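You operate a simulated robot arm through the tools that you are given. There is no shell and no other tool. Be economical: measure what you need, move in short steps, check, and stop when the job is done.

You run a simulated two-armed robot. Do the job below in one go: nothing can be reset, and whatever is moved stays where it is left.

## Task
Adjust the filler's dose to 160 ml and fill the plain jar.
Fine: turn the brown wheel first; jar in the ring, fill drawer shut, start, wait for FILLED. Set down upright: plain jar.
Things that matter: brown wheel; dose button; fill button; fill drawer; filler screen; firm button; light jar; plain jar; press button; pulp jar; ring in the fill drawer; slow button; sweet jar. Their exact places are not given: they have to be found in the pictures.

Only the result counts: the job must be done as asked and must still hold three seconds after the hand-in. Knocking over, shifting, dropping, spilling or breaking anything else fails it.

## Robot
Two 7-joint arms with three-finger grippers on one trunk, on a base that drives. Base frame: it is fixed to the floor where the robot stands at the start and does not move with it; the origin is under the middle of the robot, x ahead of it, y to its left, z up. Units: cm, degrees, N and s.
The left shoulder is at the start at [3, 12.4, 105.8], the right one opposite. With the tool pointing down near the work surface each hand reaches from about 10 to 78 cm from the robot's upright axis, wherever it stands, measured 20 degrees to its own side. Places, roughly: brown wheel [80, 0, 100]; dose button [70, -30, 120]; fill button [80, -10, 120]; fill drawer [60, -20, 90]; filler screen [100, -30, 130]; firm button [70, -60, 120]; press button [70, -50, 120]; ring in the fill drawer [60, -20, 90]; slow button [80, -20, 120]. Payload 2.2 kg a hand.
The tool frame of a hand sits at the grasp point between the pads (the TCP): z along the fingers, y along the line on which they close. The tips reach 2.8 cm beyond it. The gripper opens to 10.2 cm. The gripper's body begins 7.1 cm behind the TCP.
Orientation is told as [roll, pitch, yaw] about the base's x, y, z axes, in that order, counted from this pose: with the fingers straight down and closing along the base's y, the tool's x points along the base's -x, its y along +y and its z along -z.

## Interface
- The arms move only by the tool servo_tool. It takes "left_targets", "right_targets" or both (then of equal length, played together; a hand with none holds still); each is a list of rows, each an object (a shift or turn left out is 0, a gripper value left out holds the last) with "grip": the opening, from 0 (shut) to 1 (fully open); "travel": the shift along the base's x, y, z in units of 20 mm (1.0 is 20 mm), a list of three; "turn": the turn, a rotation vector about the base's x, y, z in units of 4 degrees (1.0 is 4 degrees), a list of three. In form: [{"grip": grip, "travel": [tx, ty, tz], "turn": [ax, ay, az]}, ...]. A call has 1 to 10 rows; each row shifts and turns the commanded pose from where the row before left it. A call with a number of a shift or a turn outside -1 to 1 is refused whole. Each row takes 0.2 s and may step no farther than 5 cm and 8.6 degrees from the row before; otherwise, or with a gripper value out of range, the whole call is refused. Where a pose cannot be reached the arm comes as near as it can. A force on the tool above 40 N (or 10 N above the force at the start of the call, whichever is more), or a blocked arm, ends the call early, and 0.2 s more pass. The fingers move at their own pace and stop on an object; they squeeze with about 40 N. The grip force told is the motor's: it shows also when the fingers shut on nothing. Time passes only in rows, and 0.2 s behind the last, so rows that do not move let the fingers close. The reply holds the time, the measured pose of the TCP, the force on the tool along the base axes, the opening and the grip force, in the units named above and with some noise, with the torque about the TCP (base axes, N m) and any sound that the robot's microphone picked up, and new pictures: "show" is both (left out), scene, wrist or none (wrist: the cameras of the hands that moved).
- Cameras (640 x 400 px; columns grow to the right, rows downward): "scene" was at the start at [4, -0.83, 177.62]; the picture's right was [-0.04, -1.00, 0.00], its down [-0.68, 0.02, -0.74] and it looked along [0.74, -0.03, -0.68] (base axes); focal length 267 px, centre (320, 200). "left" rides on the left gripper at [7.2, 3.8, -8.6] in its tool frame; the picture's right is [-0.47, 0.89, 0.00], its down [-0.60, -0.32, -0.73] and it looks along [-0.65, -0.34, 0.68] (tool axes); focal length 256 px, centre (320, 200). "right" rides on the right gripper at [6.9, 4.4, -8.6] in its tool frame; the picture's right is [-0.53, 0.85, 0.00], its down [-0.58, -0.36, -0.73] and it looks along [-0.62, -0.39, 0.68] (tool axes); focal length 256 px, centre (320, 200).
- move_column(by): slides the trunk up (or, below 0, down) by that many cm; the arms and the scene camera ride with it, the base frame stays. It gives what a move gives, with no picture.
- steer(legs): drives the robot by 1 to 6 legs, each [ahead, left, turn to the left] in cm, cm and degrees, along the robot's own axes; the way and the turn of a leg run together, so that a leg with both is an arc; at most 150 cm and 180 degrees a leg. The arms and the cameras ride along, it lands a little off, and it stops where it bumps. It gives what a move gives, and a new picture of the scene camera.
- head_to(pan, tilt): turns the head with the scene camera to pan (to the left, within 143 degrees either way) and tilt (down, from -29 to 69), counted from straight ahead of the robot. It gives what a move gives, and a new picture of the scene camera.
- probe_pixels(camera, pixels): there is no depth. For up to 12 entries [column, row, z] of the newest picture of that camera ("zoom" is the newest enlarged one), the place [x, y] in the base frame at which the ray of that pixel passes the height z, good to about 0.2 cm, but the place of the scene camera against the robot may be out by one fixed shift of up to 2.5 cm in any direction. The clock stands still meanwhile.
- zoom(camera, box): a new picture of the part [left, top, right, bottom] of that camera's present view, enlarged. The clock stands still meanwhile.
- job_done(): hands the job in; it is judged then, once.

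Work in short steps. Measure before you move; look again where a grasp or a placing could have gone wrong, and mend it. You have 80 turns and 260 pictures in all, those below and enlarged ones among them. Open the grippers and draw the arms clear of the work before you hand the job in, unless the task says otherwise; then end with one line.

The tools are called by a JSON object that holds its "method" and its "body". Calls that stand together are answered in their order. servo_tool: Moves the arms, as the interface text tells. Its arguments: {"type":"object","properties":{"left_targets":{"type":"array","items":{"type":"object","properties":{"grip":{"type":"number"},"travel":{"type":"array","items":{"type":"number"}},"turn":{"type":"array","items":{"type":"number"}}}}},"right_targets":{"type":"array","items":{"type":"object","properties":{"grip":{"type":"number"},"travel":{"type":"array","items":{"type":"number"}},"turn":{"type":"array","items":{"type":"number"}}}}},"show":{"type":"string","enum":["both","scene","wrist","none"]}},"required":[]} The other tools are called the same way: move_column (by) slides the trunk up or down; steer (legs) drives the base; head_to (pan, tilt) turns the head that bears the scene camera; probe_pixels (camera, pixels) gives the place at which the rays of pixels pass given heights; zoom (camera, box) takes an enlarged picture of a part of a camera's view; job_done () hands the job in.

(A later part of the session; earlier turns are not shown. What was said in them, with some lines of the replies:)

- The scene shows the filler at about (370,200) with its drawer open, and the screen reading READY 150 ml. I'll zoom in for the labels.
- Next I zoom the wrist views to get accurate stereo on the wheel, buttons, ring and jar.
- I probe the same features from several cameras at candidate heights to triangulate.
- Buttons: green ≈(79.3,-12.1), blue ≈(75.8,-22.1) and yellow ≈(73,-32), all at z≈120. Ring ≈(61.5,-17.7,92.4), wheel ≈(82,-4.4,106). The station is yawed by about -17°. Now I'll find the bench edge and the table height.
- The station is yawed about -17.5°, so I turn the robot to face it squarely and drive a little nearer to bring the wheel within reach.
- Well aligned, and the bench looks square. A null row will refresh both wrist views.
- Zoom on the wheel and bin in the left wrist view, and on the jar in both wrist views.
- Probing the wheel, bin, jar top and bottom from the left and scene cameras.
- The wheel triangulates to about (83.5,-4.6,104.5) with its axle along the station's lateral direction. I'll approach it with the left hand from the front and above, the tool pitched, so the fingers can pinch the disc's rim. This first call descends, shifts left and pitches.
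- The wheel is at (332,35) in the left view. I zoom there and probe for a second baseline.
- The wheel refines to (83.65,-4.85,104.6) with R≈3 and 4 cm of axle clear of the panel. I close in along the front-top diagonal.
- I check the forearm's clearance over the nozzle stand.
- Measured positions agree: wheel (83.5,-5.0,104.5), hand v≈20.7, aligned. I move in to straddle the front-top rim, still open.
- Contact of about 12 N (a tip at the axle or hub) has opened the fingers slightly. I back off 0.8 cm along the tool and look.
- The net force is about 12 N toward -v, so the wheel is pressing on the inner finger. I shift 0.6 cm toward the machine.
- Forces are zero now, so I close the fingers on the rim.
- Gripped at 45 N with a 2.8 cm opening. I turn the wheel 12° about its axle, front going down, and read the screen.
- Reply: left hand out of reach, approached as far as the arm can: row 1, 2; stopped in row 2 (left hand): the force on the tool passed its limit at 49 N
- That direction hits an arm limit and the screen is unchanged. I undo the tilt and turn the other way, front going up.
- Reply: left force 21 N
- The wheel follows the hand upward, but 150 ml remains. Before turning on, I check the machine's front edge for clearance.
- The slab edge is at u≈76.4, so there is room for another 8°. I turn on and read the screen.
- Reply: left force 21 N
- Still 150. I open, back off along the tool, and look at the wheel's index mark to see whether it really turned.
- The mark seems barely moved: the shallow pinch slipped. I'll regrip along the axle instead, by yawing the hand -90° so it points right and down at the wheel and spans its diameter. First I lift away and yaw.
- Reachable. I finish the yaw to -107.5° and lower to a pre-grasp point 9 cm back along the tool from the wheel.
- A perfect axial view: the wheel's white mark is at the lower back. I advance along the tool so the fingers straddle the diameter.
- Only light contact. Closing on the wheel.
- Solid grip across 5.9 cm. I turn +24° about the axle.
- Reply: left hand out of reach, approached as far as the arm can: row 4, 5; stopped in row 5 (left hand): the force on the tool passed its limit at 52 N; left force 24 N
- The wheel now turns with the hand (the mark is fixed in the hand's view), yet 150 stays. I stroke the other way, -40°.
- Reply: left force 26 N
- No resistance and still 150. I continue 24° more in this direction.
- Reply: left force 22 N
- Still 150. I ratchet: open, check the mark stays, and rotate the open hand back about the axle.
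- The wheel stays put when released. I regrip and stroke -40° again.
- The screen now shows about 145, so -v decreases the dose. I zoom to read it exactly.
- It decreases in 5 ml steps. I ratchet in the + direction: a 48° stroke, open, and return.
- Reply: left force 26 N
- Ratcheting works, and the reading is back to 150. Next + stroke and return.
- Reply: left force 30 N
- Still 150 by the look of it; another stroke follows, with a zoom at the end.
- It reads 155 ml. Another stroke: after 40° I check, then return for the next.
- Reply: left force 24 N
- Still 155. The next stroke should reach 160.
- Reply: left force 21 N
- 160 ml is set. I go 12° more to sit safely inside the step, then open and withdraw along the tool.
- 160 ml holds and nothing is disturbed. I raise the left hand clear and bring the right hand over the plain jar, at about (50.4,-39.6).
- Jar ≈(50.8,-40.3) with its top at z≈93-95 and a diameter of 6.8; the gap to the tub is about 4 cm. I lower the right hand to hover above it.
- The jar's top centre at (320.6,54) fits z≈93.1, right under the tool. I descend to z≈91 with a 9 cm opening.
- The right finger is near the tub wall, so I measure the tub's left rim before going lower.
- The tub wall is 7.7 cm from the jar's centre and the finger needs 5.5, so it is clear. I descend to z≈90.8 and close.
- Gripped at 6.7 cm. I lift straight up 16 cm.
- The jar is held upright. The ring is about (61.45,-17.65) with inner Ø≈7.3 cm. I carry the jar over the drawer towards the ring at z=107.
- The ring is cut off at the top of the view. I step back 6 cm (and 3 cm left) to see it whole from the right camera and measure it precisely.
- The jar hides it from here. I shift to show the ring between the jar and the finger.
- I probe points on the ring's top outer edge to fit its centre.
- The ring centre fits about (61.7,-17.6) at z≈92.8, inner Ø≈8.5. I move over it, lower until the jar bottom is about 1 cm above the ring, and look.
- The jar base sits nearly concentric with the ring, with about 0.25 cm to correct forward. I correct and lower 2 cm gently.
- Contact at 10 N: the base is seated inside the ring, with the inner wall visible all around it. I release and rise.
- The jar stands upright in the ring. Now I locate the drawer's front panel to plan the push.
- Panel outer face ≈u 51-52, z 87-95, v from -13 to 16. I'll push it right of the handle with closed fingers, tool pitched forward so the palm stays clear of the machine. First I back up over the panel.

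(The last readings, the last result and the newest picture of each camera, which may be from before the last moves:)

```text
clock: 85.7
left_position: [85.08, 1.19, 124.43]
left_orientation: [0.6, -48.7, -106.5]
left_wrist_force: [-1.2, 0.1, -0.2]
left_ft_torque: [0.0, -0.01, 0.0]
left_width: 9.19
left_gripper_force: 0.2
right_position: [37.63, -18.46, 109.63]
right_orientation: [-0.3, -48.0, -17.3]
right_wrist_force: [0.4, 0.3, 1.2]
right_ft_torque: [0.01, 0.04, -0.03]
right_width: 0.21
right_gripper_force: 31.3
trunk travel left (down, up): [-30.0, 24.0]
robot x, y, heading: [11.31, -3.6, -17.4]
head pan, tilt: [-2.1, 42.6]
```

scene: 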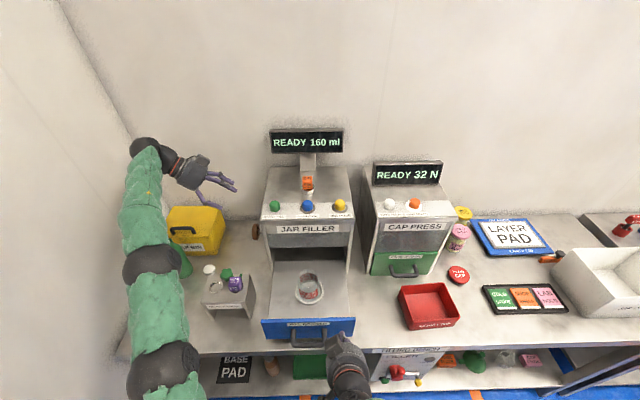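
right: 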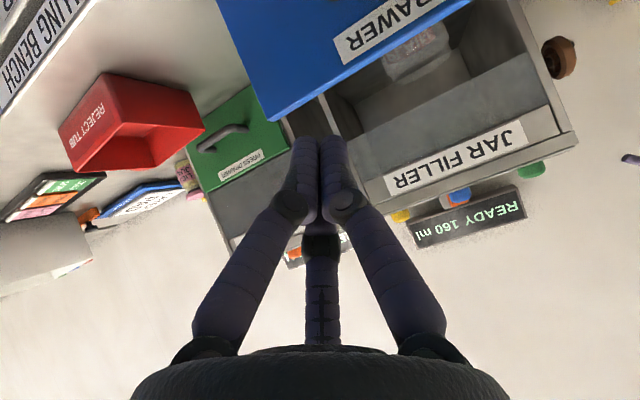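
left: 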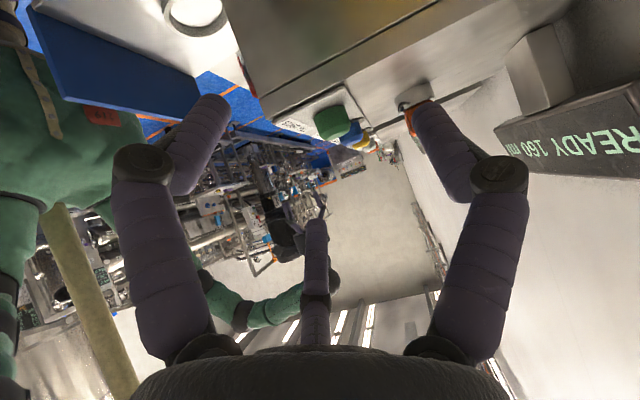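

The panel is visible at the top. TCP u≈41.4, v≈-6.25. I lower to tip height about 91 in front of the panel.

{"method": "servo_tool", "body": {"right_targets": [{"travel": [0, 0, -0.93]}, {"travel": [0, 0, -0.93]}, {"travel": [0, 0, -0.93]}, {"travel": [0, 0, -0.93]}, {"travel": [0, 0, -0.93]}, {"travel": [0, 0, -0.93]}, {"travel": [0, 0, -0.93]}, {"travel": [0, 0, -0.93]}, {"travel": [0, 0, -0.93]}], "show": "both"}}

{"method": "zoom", "body": {"camera": "scene", "box": [250, 280, 410, 380]}}

```text
clock: 87.5
left_position: [85.05, 1.44, 124.42]
left_orientation: [0.3, -48.8, -106.6]
left_wrist_force: [0.5, -0.9, 0.3]
left_ft_torque: [0.03, 0.04, 0.01]
left_width: 9.17
left_gripper_force: 0.1
right_position: [38.37, -18.49, 95.69]
right_orientation: [0.8, -49.1, -18.5]
right_wrist_force: [0.5, 1.1, -0.6]
right_ft_torque: [0.01, 0.01, 0.01]
right_width: 0.23
right_gripper_force: 32.0
trunk travel left (down, up): [-30.0, 24.0]
robot x, y, heading: [11.23, -3.32, -17.4]
head pan, tilt: [-2.1, 42.6]
stopped in row 9 (right hand): the force on the tool passed its limit at 58 N (the readings are from after the stop); the commanded pose is now the measured one
```

scene: 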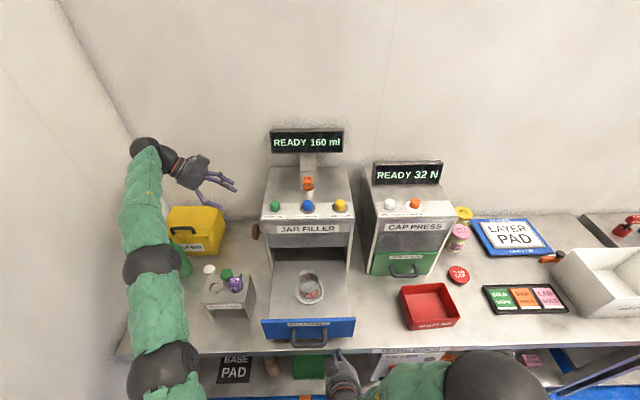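
right: 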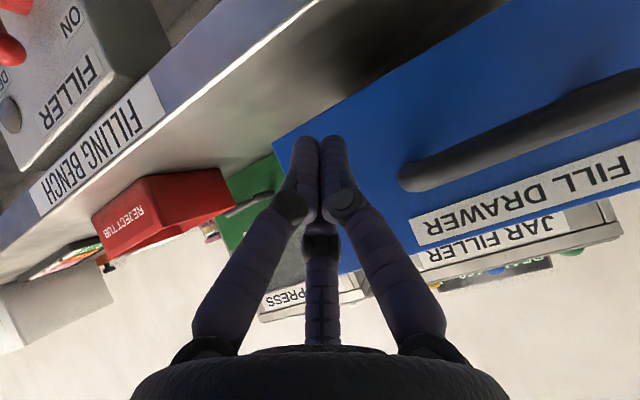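

```text
4.00 times, centred on (330, 330) of scene
```

zoom: 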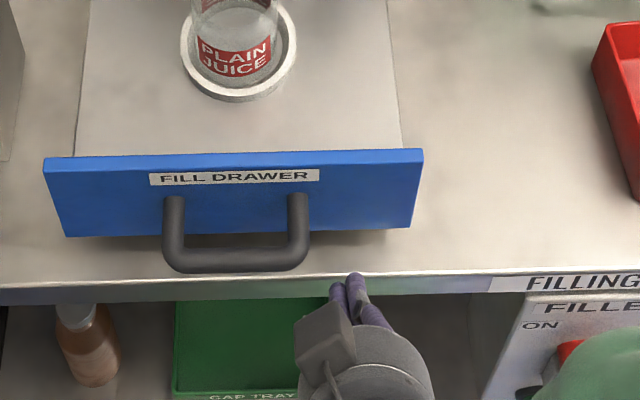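

A 58 N stop occurred at z 95.7, probably the hand's back against the robot's own body, since nothing on the bench was touched. I go forward 4 cm, then lower 2.8 cm.

{"method": "servo_tool", "body": {"right_targets": [{"travel": [0.9535, -0.3015, 0.1]}, {"travel": [0.9535, -0.3015, 0]}, {"travel": [0, 0, -0.5]}, {"travel": [0, 0, -0.5]}, {"travel": [0, 0, -0.4]}], "show": "both"}}

{"method": "zoom", "body": {"camera": "scene", "box": [250, 280, 410, 380]}}

```text
clock: 88.7
left_position: [85.09, 1.34, 124.32]
left_orientation: [0.5, -48.8, -106.6]
left_wrist_force: [0.1, 0.2, 0.3]
left_ft_torque: [0.02, 0.02, 0.02]
left_width: 9.17
left_gripper_force: 0.1
right_position: [42.18, -19.79, 92.96]
right_orientation: [0.7, -49.0, -18.6]
right_wrist_force: [0.1, -0.1, -0.2]
right_ft_torque: [0.02, 0.02, 0.0]
right_width: 0.19
right_gripper_force: 31.9
trunk travel left (down, up): [-30.0, 24.0]
robot x, y, heading: [11.51, -3.6, -17.5]
head pan, tilt: [-2.1, 42.6]
```

scene: 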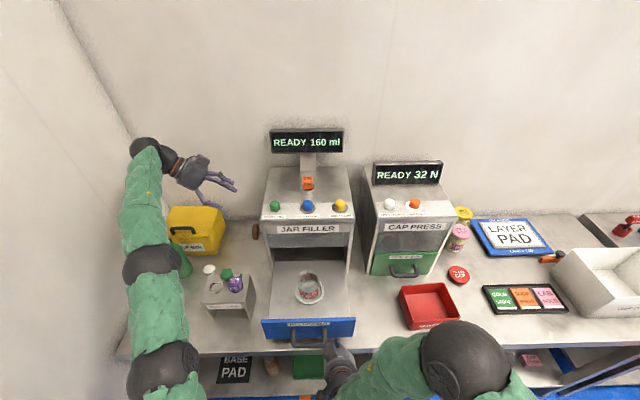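
right: 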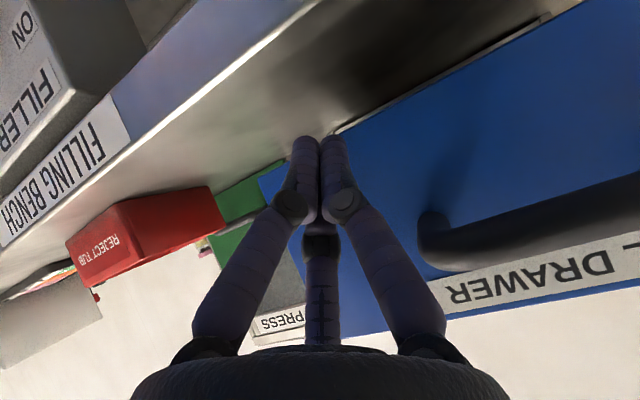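

```text
4.00 times, centred on (330, 330) of scene
```

zoom: 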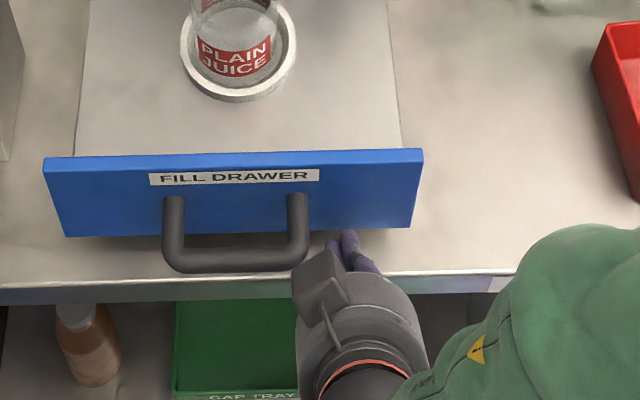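

Since the drawer floor is at z≈91.5, the panel likely spans about 89-97. I raise 2 cm and push forward slowly until contact.

{"method": "servo_tool", "body": {"right_targets": [{"travel": [0, 0, 1]}, {"travel": [0.9535, -0.3015, 0]}, {"travel": [0.9535, -0.3015, 0]}, {"travel": [0.9535, -0.3015, 0]}], "show": "both"}}

{"method": "zoom", "body": {"camera": "scene", "box": [250, 260, 410, 360]}}

```text
clock: 89.7
left_position: [85.1, 1.28, 124.36]
left_orientation: [0.5, -48.9, -106.6]
left_wrist_force: [-0.7, 0.1, 0.1]
left_ft_torque: [-0.01, 0.02, 0.02]
left_width: 9.19
left_gripper_force: 0.1
right_position: [47.81, -21.68, 94.93]
right_orientation: [0.7, -49.0, -18.5]
right_wrist_force: [0.0, 0.1, -0.2]
right_ft_torque: [-0.04, 0.04, -0.02]
right_width: 0.2
right_gripper_force: 31.6
trunk travel left (down, up): [-30.0, 24.0]
robot x, y, heading: [11.57, -3.22, -17.6]
head pan, tilt: [-2.1, 42.6]
```

scene: 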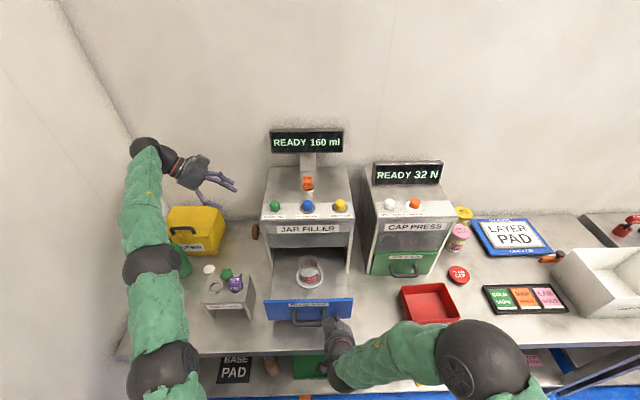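
right: 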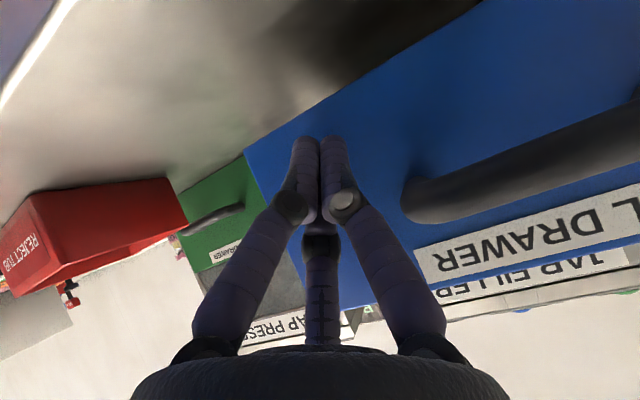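

```text
4.00 times, centred on (330, 310) of scene
```

zoom: 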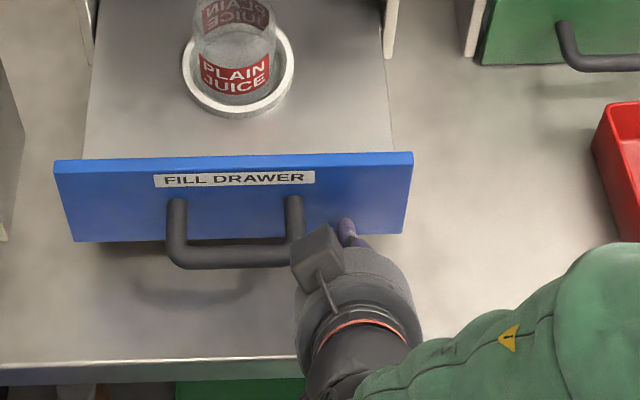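

The drawer is sliding with negligible force and the jar is steady. I continue pushing at a gentler pace.

{"method": "servo_tool", "body": {"right_targets": [{"travel": [0.67, -0.211, 0]}, {"travel": [0.67, -0.211, 0]}, {"travel": [0.67, -0.211, 0]}, {"travel": [0.67, -0.211, 0]}, {"travel": [0.67, -0.211, 0]}, {"travel": [0.67, -0.211, 0]}, {"travel": [0.67, -0.211, 0]}, {"travel": [0.67, -0.211, 0]}], "show": "both"}}

{"method": "zoom", "body": {"camera": "scene", "box": [240, 220, 400, 320]}}

```text
clock: 91.5
left_position: [85.06, 1.29, 124.4]
left_orientation: [0.4, -48.9, -106.6]
left_wrist_force: [0.3, -0.5, 1.0]
left_ft_torque: [0.0, 0.03, 0.0]
left_width: 9.17
left_gripper_force: 0.1
right_position: [58.62, -24.82, 95.01]
right_orientation: [0.6, -49.1, -18.4]
right_wrist_force: [-0.6, -0.6, -0.6]
right_ft_torque: [0.03, 0.01, -0.01]
right_width: 0.21
right_gripper_force: 31.8
trunk travel left (down, up): [-30.0, 24.0]
robot x, y, heading: [11.23, -3.58, -17.5]
head pan, tilt: [-2.1, 42.6]
```

scene: 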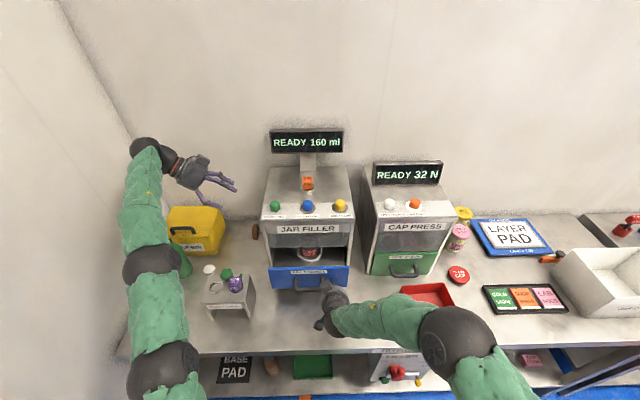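
right: 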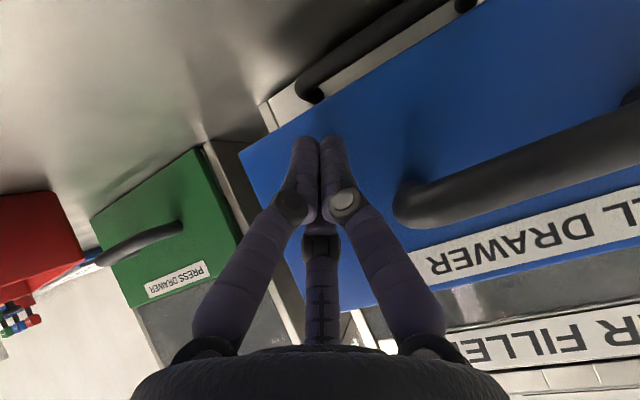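

```text
4.00 times, centred on (320, 270) of scene
```

zoom: 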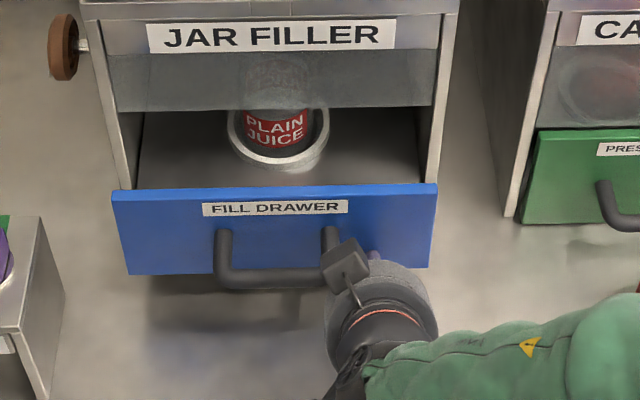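

Good. I push on, slowing toward the end stop.

{"method": "servo_tool", "body": {"right_targets": [{"travel": [0.67, -0.211, 0]}, {"travel": [0.67, -0.211, 0]}, {"travel": [0.67, -0.211, 0]}, {"travel": [0.67, -0.211, 0]}, {"travel": [0.57, -0.18, 0]}, {"travel": [0.38, -0.12, 0]}, {"travel": [0.38, -0.12, 0]}, {"travel": [0.28, -0.09, 0]}], "show": "both"}}

{"method": "zoom", "body": {"camera": "scene", "box": [240, 200, 400, 300]}}

```text
clock: 93.2
left_position: [84.74, 1.31, 124.53]
left_orientation: [0.6, -48.8, -106.6]
left_wrist_force: [0.2, 0.0, -0.5]
left_ft_torque: [-0.01, 0.0, -0.03]
left_width: 9.22
left_gripper_force: 0.0
right_position: [65.86, -27.06, 94.43]
right_orientation: [0.6, -48.2, -18.1]
right_wrist_force: [-19.8, 4.9, 7.5]
right_ft_torque: [-0.05, -0.11, -0.13]
right_width: 0.21
right_gripper_force: 31.5
trunk travel left (down, up): [-30.0, 24.0]
robot x, y, heading: [11.24, -3.82, -17.5]
head pan, tilt: [-2.1, 42.6]
stopped in row 8 (right hand): the force on the tool passed its limit at 47 N (the readings are from after the stop); the commanded pose is now the measured one
```

scene: 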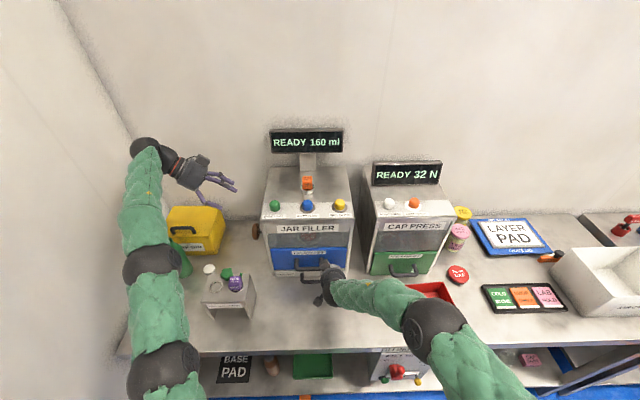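
right: 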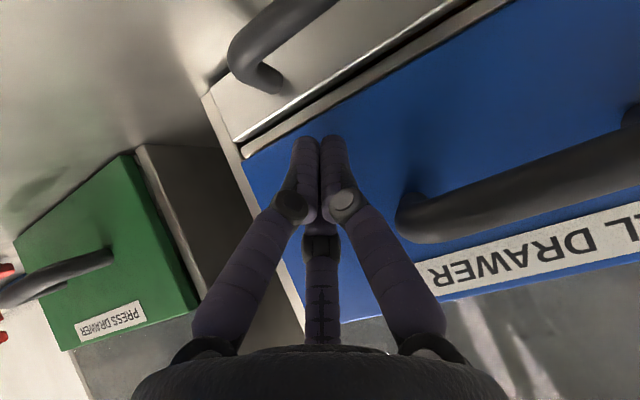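

```text
4.00 times, centred on (320, 250) of scene
```

zoom: 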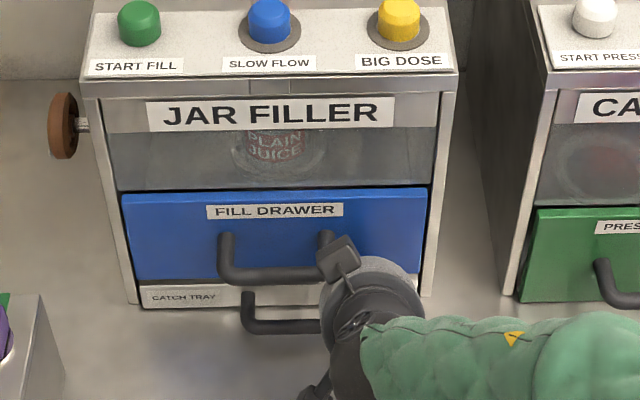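

The drawer is flush shut (47 N at the stop) and the jar shows behind the window. I back off, rise and return to vertical, heading for the green START FILL button.

{"method": "servo_tool", "body": {"right_targets": [{"travel": [-0.9535, 0.3015, 0]}, {"travel": [-0.9535, 0.3015, 0]}, {"travel": [-0.9535, 0.3015, 0]}, {"travel": [0, 0, 1], "turn": [0.3015, 0.9535, 0]}, {"travel": [0, 0, 1], "turn": [0.3015, 0.9535, 0]}, {"travel": [0, 0, 1], "turn": [0.3015, 0.9535, 0]}, {"travel": [0, 0, 1], "turn": [0.3015, 0.9535, 0]}, {"travel": [0, 0, 1], "turn": [0.3015, 0.9535, 0]}, {"travel": [0, 0, 1], "turn": [0.3015, 0.9535, 0]}, {"travel": [0, 0, 1], "turn": [0.3015, 0.9535, 0]}], "show": "none"}}

{"method": "servo_tool", "body": {"right_targets": [{"travel": [0, 0, 1], "turn": [0.3015, 0.9535, 0]}, {"travel": [0, 0, 1], "turn": [0.3015, 0.9535, 0]}, {"travel": [0, 0, 1], "turn": [0.3015, 0.9535, 0]}, {"travel": [0, 0, 1], "turn": [0.3015, 0.9535, 0]}, {"travel": [0, 0, 1], "turn": [0.3015, 0.9535, 0]}, {"travel": [0, 0, 1]}, {"travel": [0, 0, 1]}, {"travel": [0, 0, 1]}, {"travel": [0, 0, 1]}, {"travel": [0, 0, 1]}], "show": "both"}}

{"method": "zoom", "body": {"camera": "scene", "box": [230, 115, 390, 290]}}

```text
clock: 95.4
left_position: [85.04, 1.12, 124.46]
left_orientation: [0.5, -48.8, -106.6]
left_wrist_force: [-0.8, 0.2, -0.5]
left_ft_torque: [-0.01, 0.0, 0.0]
left_width: 9.17
left_gripper_force: 0.0
right_position: [60.67, -25.58, 108.59]
right_orientation: [0.2, -20.3, -18.0]
right_wrist_force: [-0.1, -0.7, -0.6]
right_ft_torque: [-0.02, 0.02, 0.0]
right_width: 0.2
right_gripper_force: 31.9
trunk travel left (down, up): [-30.0, 24.0]
robot x, y, heading: [11.46, -3.44, -17.4]
head pan, tilt: [-2.1, 42.6]
```

```text
clock: 97.6
left_position: [84.99, 1.32, 124.51]
left_orientation: [0.5, -48.8, -106.7]
left_wrist_force: [0.2, 0.4, 0.1]
left_ft_torque: [0.02, -0.01, -0.04]
left_width: 9.2
left_gripper_force: 0.1
right_position: [60.51, -25.6, 128.7]
right_orientation: [0.2, -0.5, -18.1]
right_wrist_force: [0.3, 0.0, -0.2]
right_ft_torque: [-0.02, -0.01, 0.02]
right_width: 0.22
right_gripper_force: 31.4
trunk travel left (down, up): [-30.0, 24.0]
robot x, y, heading: [11.07, -3.35, -17.6]
head pan, tilt: [-2.1, 42.6]
```

scene: 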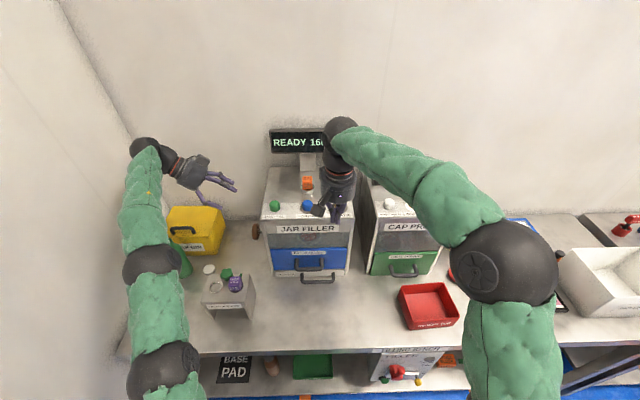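
right: 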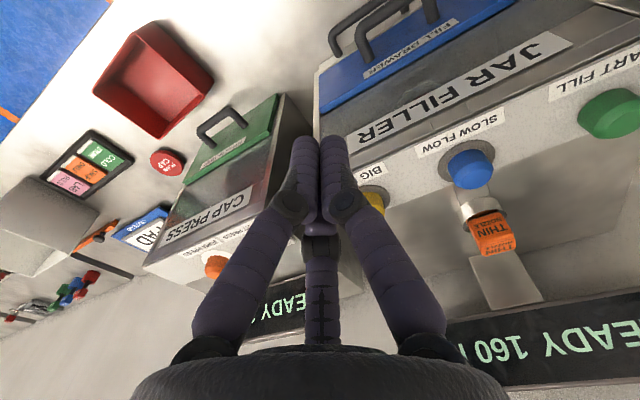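

```text
2.29 times, centred on (310, 202) of scene
```

zoom: 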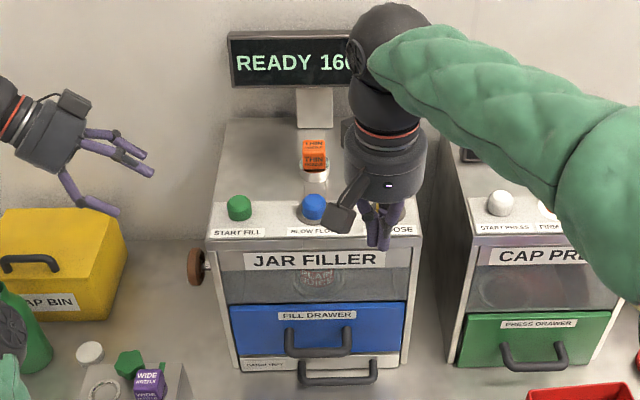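

The drawer is shut and the screen reads READY 160. I probe the button positions from this nearer right view.

{"method": "probe_pixels", "body": {"camera": "right", "pixels": [[615, 116, 120.2], [615, 116, 119.5], [472, 171, 120.2], [472, 171, 119.5]]}}

```text
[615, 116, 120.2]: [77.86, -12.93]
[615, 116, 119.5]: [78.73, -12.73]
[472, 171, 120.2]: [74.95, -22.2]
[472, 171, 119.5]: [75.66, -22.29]
```

Green is at ≈(78.8,-12.4,≈120). I move above it at tip height 126.

{"method": "servo_tool", "body": {"right_targets": [{"travel": [0.915, 0.66, 0]}, {"travel": [0.915, 0.66, 0]}, {"travel": [0.915, 0.66, 0]}, {"travel": [0.915, 0.66, 0]}, {"travel": [0.915, 0.66, 0]}, {"travel": [0.915, 0.66, 0]}, {"travel": [0.915, 0.66, 0]}, {"travel": [0.915, 0.66, 0]}, {"travel": [0.915, 0.66, 0]}, {"travel": [0.915, 0.66, 0]}], "show": "both"}}

{"method": "zoom", "body": {"camera": "right", "box": [240, 80, 400, 180]}}

{"method": "zoom", "body": {"camera": "scene", "box": [230, 115, 390, 215]}}

```text
clock: 99.8
left_position: [85.1, 1.4, 124.35]
left_orientation: [0.4, -48.8, -106.5]
left_wrist_force: [0.7, -0.1, -0.5]
left_ft_torque: [-0.06, 0.01, -0.03]
left_width: 9.17
left_gripper_force: 0.2
right_position: [75.15, -13.0, 127.3]
right_orientation: [0.1, -0.4, -18.0]
right_wrist_force: [0.0, 0.0, 0.0]
right_ft_torque: [-0.05, 0.03, 0.01]
right_width: 0.18
right_gripper_force: 31.4
right hand out of reach, approached as far as the arm can: row 8, 9, 10
trunk travel left (down, up): [-30.0, 24.0]
robot x, y, heading: [11.17, -3.58, -17.5]
head pan, tilt: [-2.1, 42.6]
```

scene: 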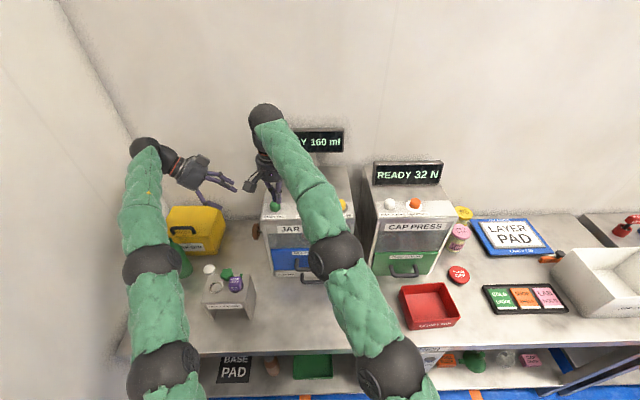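
right: 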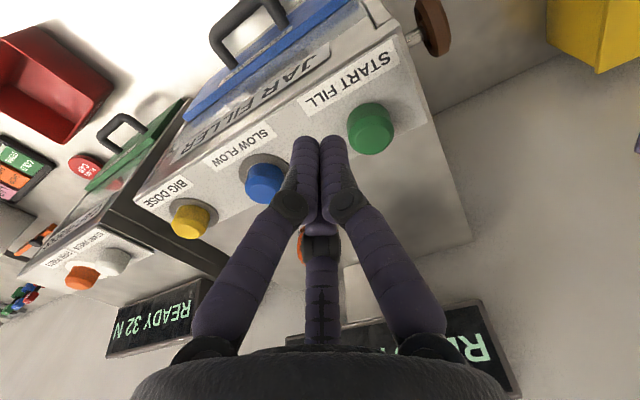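

```text
4.00 times, centred on (320, 130) of right
```

zoom: 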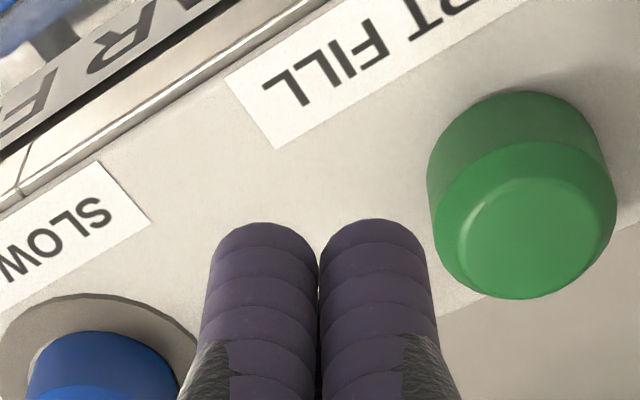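

```text
4.00 times, centred on (310, 165) of scene
```

zoom: 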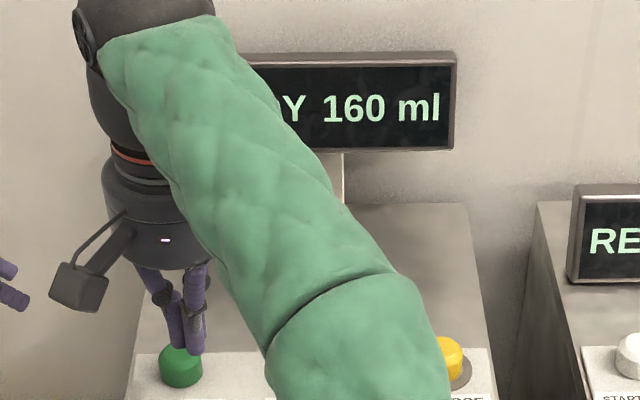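

The right arm is at its reach limit, since the shoulder is low for a vertical tool at this height. I raise the trunk 14 cm to gain reach.

{"method": "move_column", "body": {"by": 14}}

{"method": "servo_tool", "body": {"right_targets": [{"travel": [0.5, 0.1, 0]}, {"travel": [0.5, 0.1, 0]}, {"travel": [0.5, 0.05, 0]}, {"travel": [0.3, 0.05, -1]}, {"travel": [0, 0, -1]}, {"travel": [0, 0, -1]}, {"travel": [0, 0, -1]}, {"travel": [0, 0, -1]}, {"travel": [0, 0, -1]}], "show": "both"}}

{"method": "zoom", "body": {"camera": "right", "box": [240, 80, 400, 180]}}

```text
clock: 101.4
left_position: [85.01, 1.27, 138.34]
left_orientation: [0.4, -48.8, -106.6]
left_wrist_force: [-0.1, -0.7, -0.5]
left_ft_torque: [0.03, -0.02, -0.02]
left_width: 9.18
left_gripper_force: 0.1
right_position: [75.05, -13.13, 141.22]
right_orientation: [0.2, -0.4, -18.1]
right_wrist_force: [0.1, 0.0, -1.0]
right_ft_torque: [0.0, 0.0, 0.0]
right_width: 0.21
right_gripper_force: 31.2
trunk travel left (down, up): [-44.0, 10.0]
robot x, y, heading: [11.5, -3.71, -17.2]
head pan, tilt: [-2.1, 42.6]
```

```text
clock: 103.4
left_position: [85.07, 1.3, 138.42]
left_orientation: [0.6, -48.9, -106.7]
left_wrist_force: [0.0, -0.1, 0.2]
left_ft_torque: [0.0, 0.01, -0.01]
left_width: 9.18
left_gripper_force: 0.1
right_position: [75.7, -12.88, 128.74]
right_orientation: [0.0, -0.5, -18.1]
right_wrist_force: [0.8, -0.1, -0.4]
right_ft_torque: [0.01, 0.02, 0.0]
right_width: 0.24
right_gripper_force: 31.7
right hand out of reach, approached as far as the arm can: row 1, 2, 3
trunk travel left (down, up): [-44.0, 10.0]
robot x, y, heading: [11.54, -3.68, -17.7]
head pan, tilt: [-2.1, 42.6]
```

scene: 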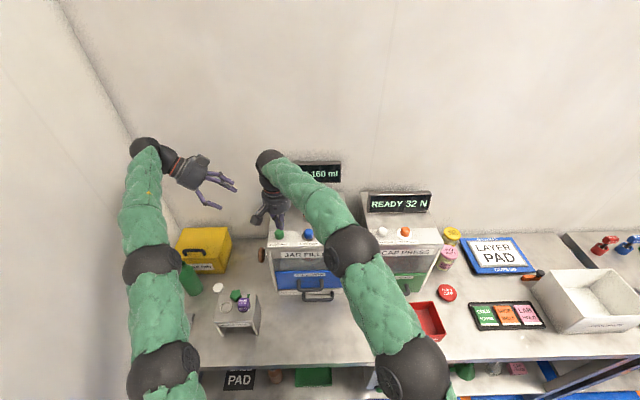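
right: 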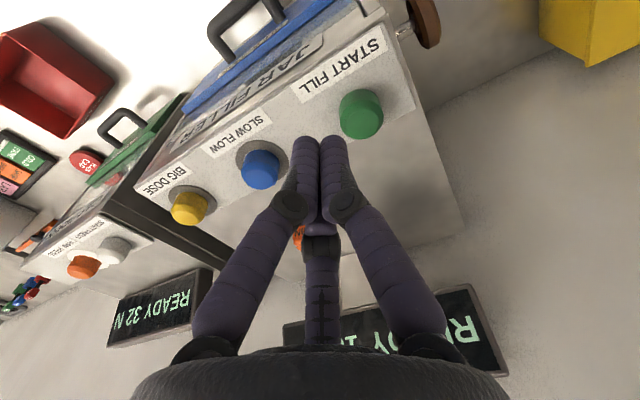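

```text
4.00 times, centred on (320, 130) of right
```

zoom: 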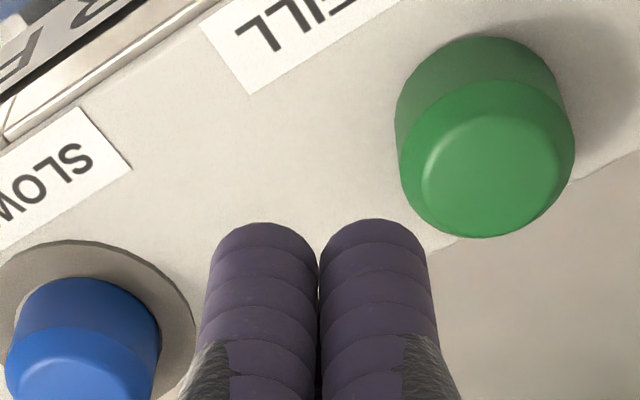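

Now lower relative to the shoulder, I can move the remaining 3 cm over.

{"method": "servo_tool", "body": {"right_targets": [{"travel": [0.5, 0.08, 0]}, {"travel": [0.5, 0.08, 0]}, {"travel": [0.5, 0.08, 0]}, {}], "show": "wrist"}}

{"method": "zoom", "body": {"camera": "right", "box": [240, 80, 400, 180]}}

```text
clock: 104.4
left_position: [85.08, 1.28, 138.39]
left_orientation: [0.6, -48.7, -106.7]
left_wrist_force: [-0.2, 0.3, 1.7]
left_ft_torque: [0.01, 0.0, -0.03]
left_width: 9.17
left_gripper_force: 0.0
right_position: [78.92, -12.38, 128.92]
right_orientation: [0.0, -0.5, -18.1]
right_wrist_force: [-0.9, -0.8, 0.5]
right_ft_torque: [-0.01, 0.04, -0.01]
right_width: 0.22
right_gripper_force: 31.7
trunk travel left (down, up): [-44.0, 10.0]
robot x, y, heading: [11.61, -3.52, -17.2]
head pan, tilt: [-2.1, 42.6]
```

right: 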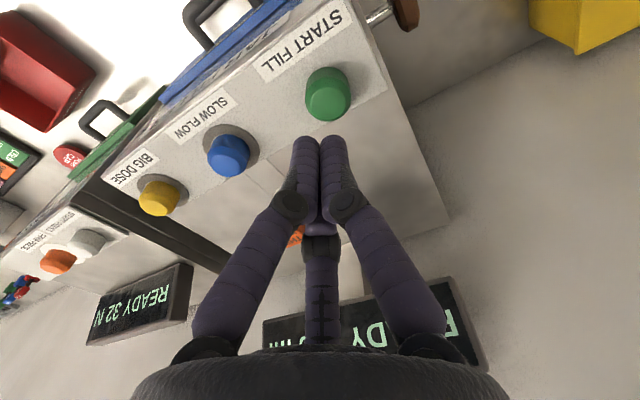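

```text
4.00 times, centred on (320, 130) of right
```

zoom: 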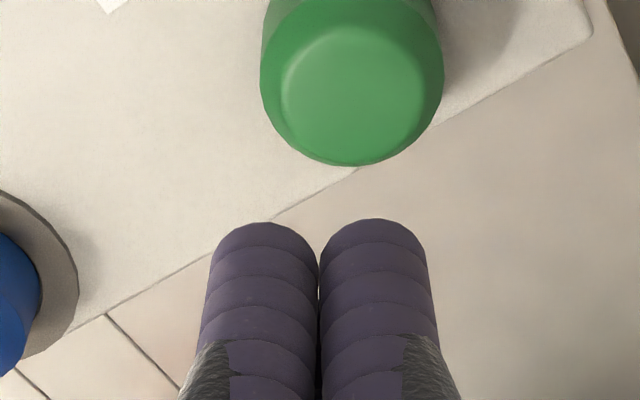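

The button centre is about 0.7 cm further back-left. I correct and press down gently.

{"method": "servo_tool", "body": {"right_targets": [{"travel": [0.28, 0.07, 0]}, {"travel": [0, 0, -0.8]}, {"travel": [0, 0, -0.8]}, {"travel": [0, 0, -0.8]}, {"travel": [0, 0, -0.3]}, {"travel": [0, 0, -0.15]}, {"travel": [0, 0, -0.15]}], "show": "both"}}

```text
clock: 106.0
left_position: [84.99, 1.29, 138.33]
left_orientation: [0.4, -48.8, -106.6]
left_wrist_force: [-0.7, 0.1, -0.5]
left_ft_torque: [0.02, 0.0, 0.0]
left_width: 9.15
left_gripper_force: 0.0
right_position: [78.75, -12.36, 122.85]
right_orientation: [0.1, -0.5, -18.1]
right_wrist_force: [-0.4, -0.8, 0.8]
right_ft_torque: [0.04, -0.03, 0.01]
right_width: 0.19
right_gripper_force: 31.3
right hand out of reach, approached as far as the arm can: row 1
trunk travel left (down, up): [-44.0, 10.0]
robot x, y, heading: [11.38, -3.43, -17.4]
head pan, tilt: [-2.1, 42.6]
```

scene: 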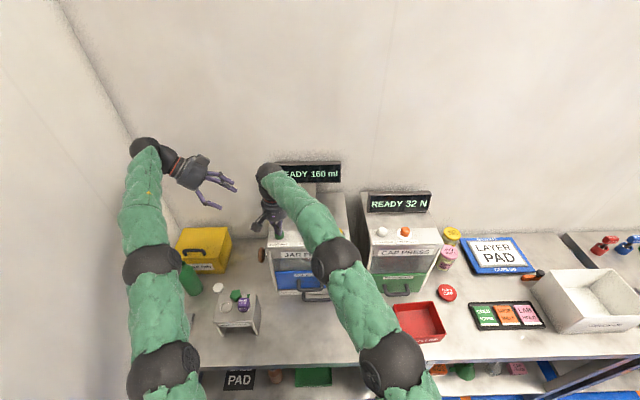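
right: 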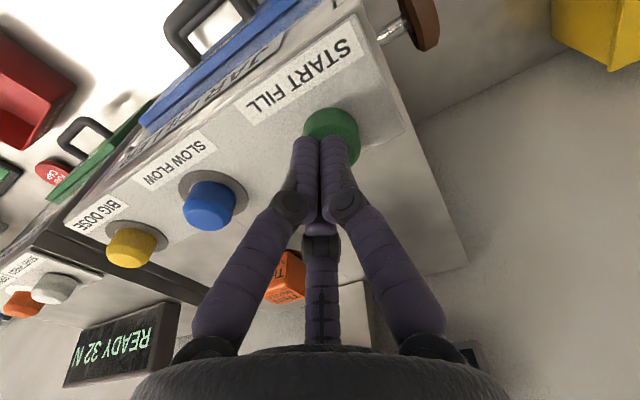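

The tips are right over the button. I press on in small steps.

{"method": "servo_tool", "body": {"right_targets": [{"travel": [0.18, 0.05, 0]}, {"travel": [0, 0, -0.15]}, {"travel": [0, 0, -0.15]}, {"travel": [0, 0, -0.15]}, {"travel": [0, 0, -0.15]}], "show": "both"}}

{"method": "zoom", "body": {"camera": "scene", "box": [240, 150, 370, 310]}}

```text
clock: 107.2
left_position: [85.0, 1.29, 138.48]
left_orientation: [0.5, -48.7, -106.8]
left_wrist_force: [-0.4, -0.3, 0.0]
left_ft_torque: [0.04, 0.01, 0.03]
left_width: 9.17
left_gripper_force: 0.0
right_position: [79.23, -12.22, 121.92]
right_orientation: [0.2, -0.7, -18.1]
right_wrist_force: [1.4, -0.4, 9.7]
right_ft_torque: [-0.03, 0.0, 0.09]
right_width: 0.59
right_gripper_force: 31.9
trunk travel left (down, up): [-44.0, 10.0]
robot x, y, heading: [11.04, -3.7, -17.4]
head pan, tilt: [-2.1, 42.6]
heard: click
```

scene: 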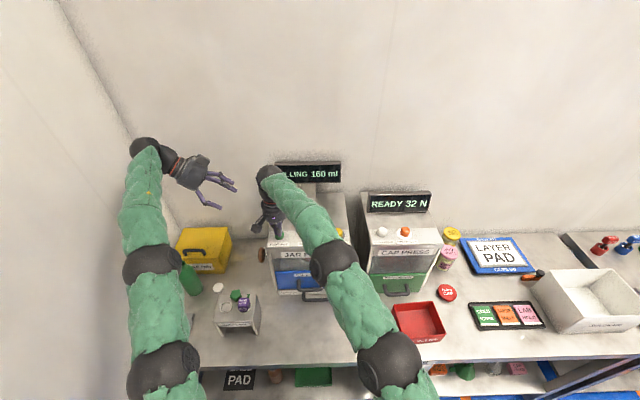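
right: 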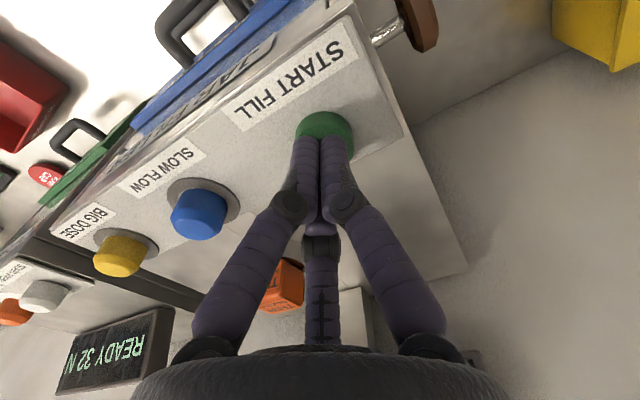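

```text
2.50 times, centred on (305, 230) of scene
```

zoom: 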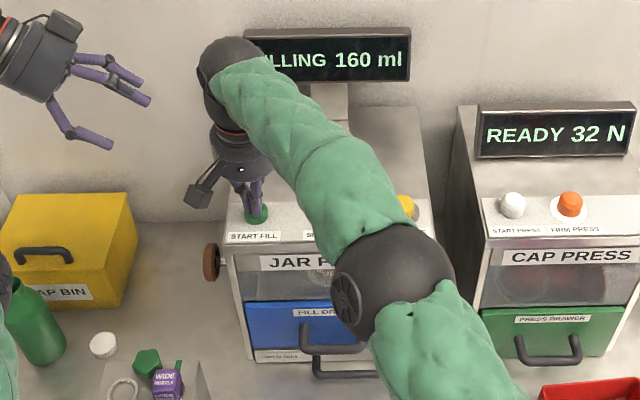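

Click heard and the screen shows FILLING 160 ml. I lift off vertically and draw the right hand back to watch.

{"method": "servo_tool", "body": {"right_targets": [{"travel": [0, 0, 1]}, {"travel": [0, 0, 1]}, {"travel": [0, 0, 1]}, {"travel": [-0.9, -0.65, 0.5]}, {"travel": [-0.9, -0.65, 0.5]}, {"travel": [-0.9, -0.65, 0.5]}, {"travel": [-0.9, -0.65, 0]}, {"travel": [-0.9, -0.65, 0]}, {"travel": [-0.9, -0.65, 0]}, {"travel": [-0.9, -0.65, 0]}], "show": "none"}}

{"method": "servo_tool", "body": {"right_targets": [{"grip": 0.8, "travel": [-0.9, -0.9, 0]}, {"travel": [-0.9, -0.9, 0]}, {"travel": [-0.9, -0.9, 0]}, {"travel": [-0.9, -0.9, 0]}, {}, {}, {}, {}, {}, {}], "show": "scene"}}

{"method": "zoom", "body": {"camera": "scene", "box": [240, 150, 370, 310]}}

```text
clock: 109.4
left_position: [84.93, 1.17, 138.36]
left_orientation: [0.5, -48.6, -106.6]
left_wrist_force: [-0.4, 0.4, 0.2]
left_ft_torque: [0.01, -0.03, 0.04]
left_width: 9.17
left_gripper_force: 0.1
right_position: [66.58, -21.24, 130.59]
right_orientation: [0.0, -0.6, -18.1]
right_wrist_force: [1.1, -0.3, -0.7]
right_ft_torque: [0.04, 0.0, -0.02]
right_width: 0.19
right_gripper_force: 31.2
trunk travel left (down, up): [-44.0, 10.0]
robot x, y, heading: [11.58, -3.73, -17.2]
head pan, tilt: [-2.1, 42.6]
```

```text
clock: 111.6
left_position: [85.12, 1.22, 138.36]
left_orientation: [0.5, -48.8, -106.6]
left_wrist_force: [-0.5, 0.2, 0.2]
left_ft_torque: [-0.01, 0.01, 0.03]
left_width: 9.18
left_gripper_force: 0.0
right_position: [59.31, -28.44, 130.76]
right_orientation: [0.1, -0.5, -18.1]
right_wrist_force: [0.2, 0.3, 0.4]
right_ft_torque: [0.02, -0.04, 0.01]
right_width: 8.13
right_gripper_force: 0.0
trunk travel left (down, up): [-44.0, 10.0]
robot x, y, heading: [11.33, -3.59, -17.4]
head pan, tilt: [-2.1, 42.6]
```

scene: 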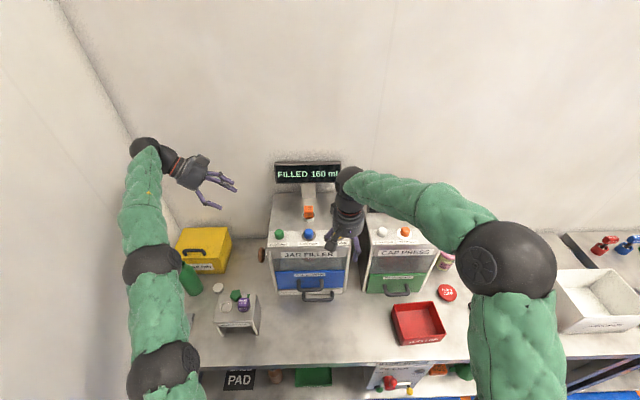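

```text
2.50 times, centred on (305, 230) of scene
```

zoom: 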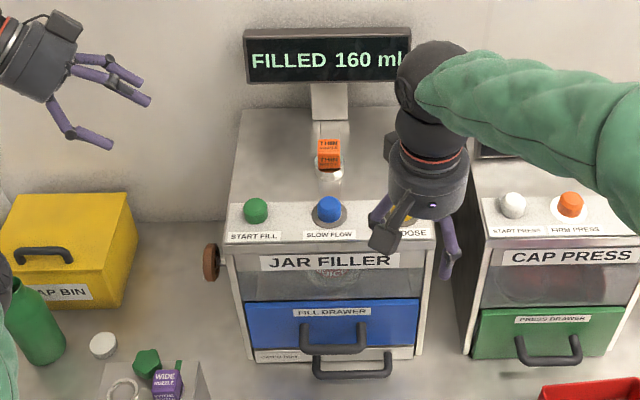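

The screen reads FILLED 160 ml. I draw the right hand well clear and take a last look at the jar in the window.

{"method": "servo_tool", "body": {"right_targets": [{"travel": [-0.9, -0.6, 0.3]}, {"travel": [-0.9, -0.6, 0.3]}, {"travel": [-0.9, -0.6, 0.3]}, {"travel": [-0.9, -0.6, 0.3]}, {"travel": [-0.9, -0.6, 0.3]}, {"travel": [-0.9, -0.6, 0.3]}, {}, {}], "show": "scene"}}

{"method": "zoom", "body": {"camera": "scene", "box": [260, 150, 360, 310]}}

{"method": "zoom", "body": {"camera": "scene", "box": [270, 240, 350, 290]}}

```text
clock: 113.4
left_position: [85.0, 1.17, 138.5]
left_orientation: [0.5, -48.8, -106.5]
left_wrist_force: [0.4, -0.5, -0.1]
left_ft_torque: [0.0, 0.03, -0.05]
left_width: 9.2
left_gripper_force: 0.1
right_position: [48.39, -35.89, 134.37]
right_orientation: [0.1, -0.5, -18.1]
right_wrist_force: [-0.2, 0.3, -0.8]
right_ft_torque: [0.0, 0.0, -0.02]
right_width: 8.14
right_gripper_force: 0.0
trunk travel left (down, up): [-44.0, 10.0]
robot x, y, heading: [11.46, -3.14, -17.5]
head pan, tilt: [-2.1, 42.6]
```

scene: 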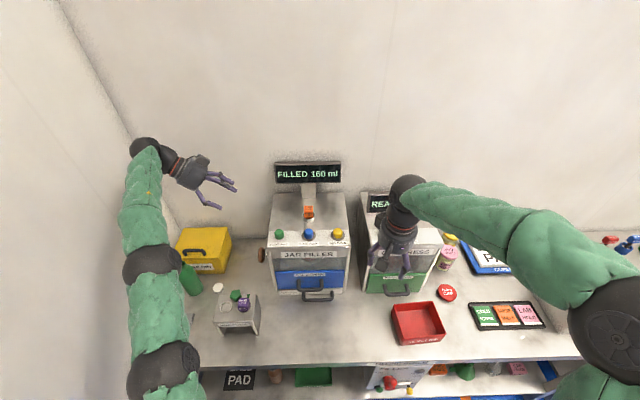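

```text
2.50 times, centred on (310, 230) of scene
```

zoom: 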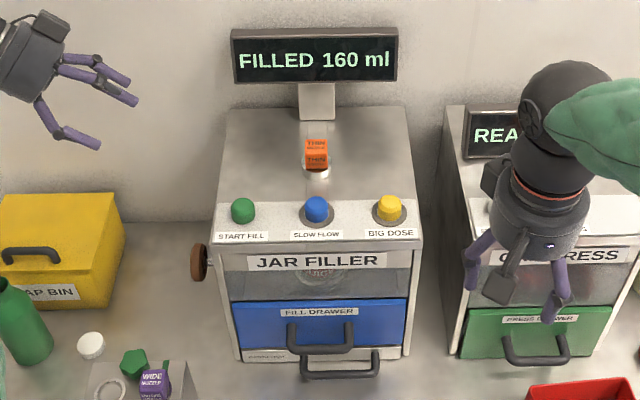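

```text
8.00 times, centred on (310, 265) of scene
```

zoom: 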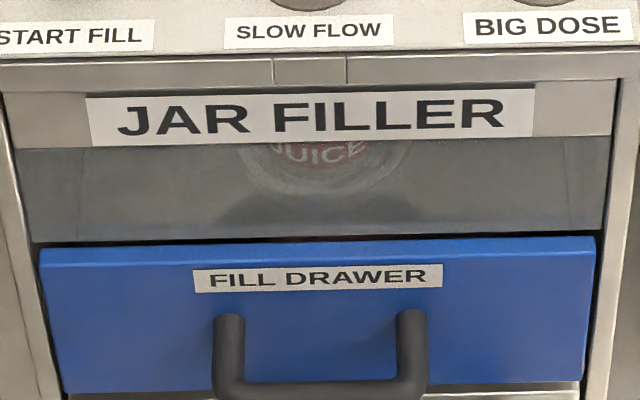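

The screen reads FILLED 160 ml, the jar stands upright in the ring with the drawer shut, and both arms are clear with their grippers open. I hand in.

{"method": "job_done", "body": {}}

```text
The job is handed in.
```

The dose is set to 160 ml and the screen reads FILLED 160 ml. The plain jar is filled and stands upright in the ring, inside the shut fill drawer; I did not take it out.
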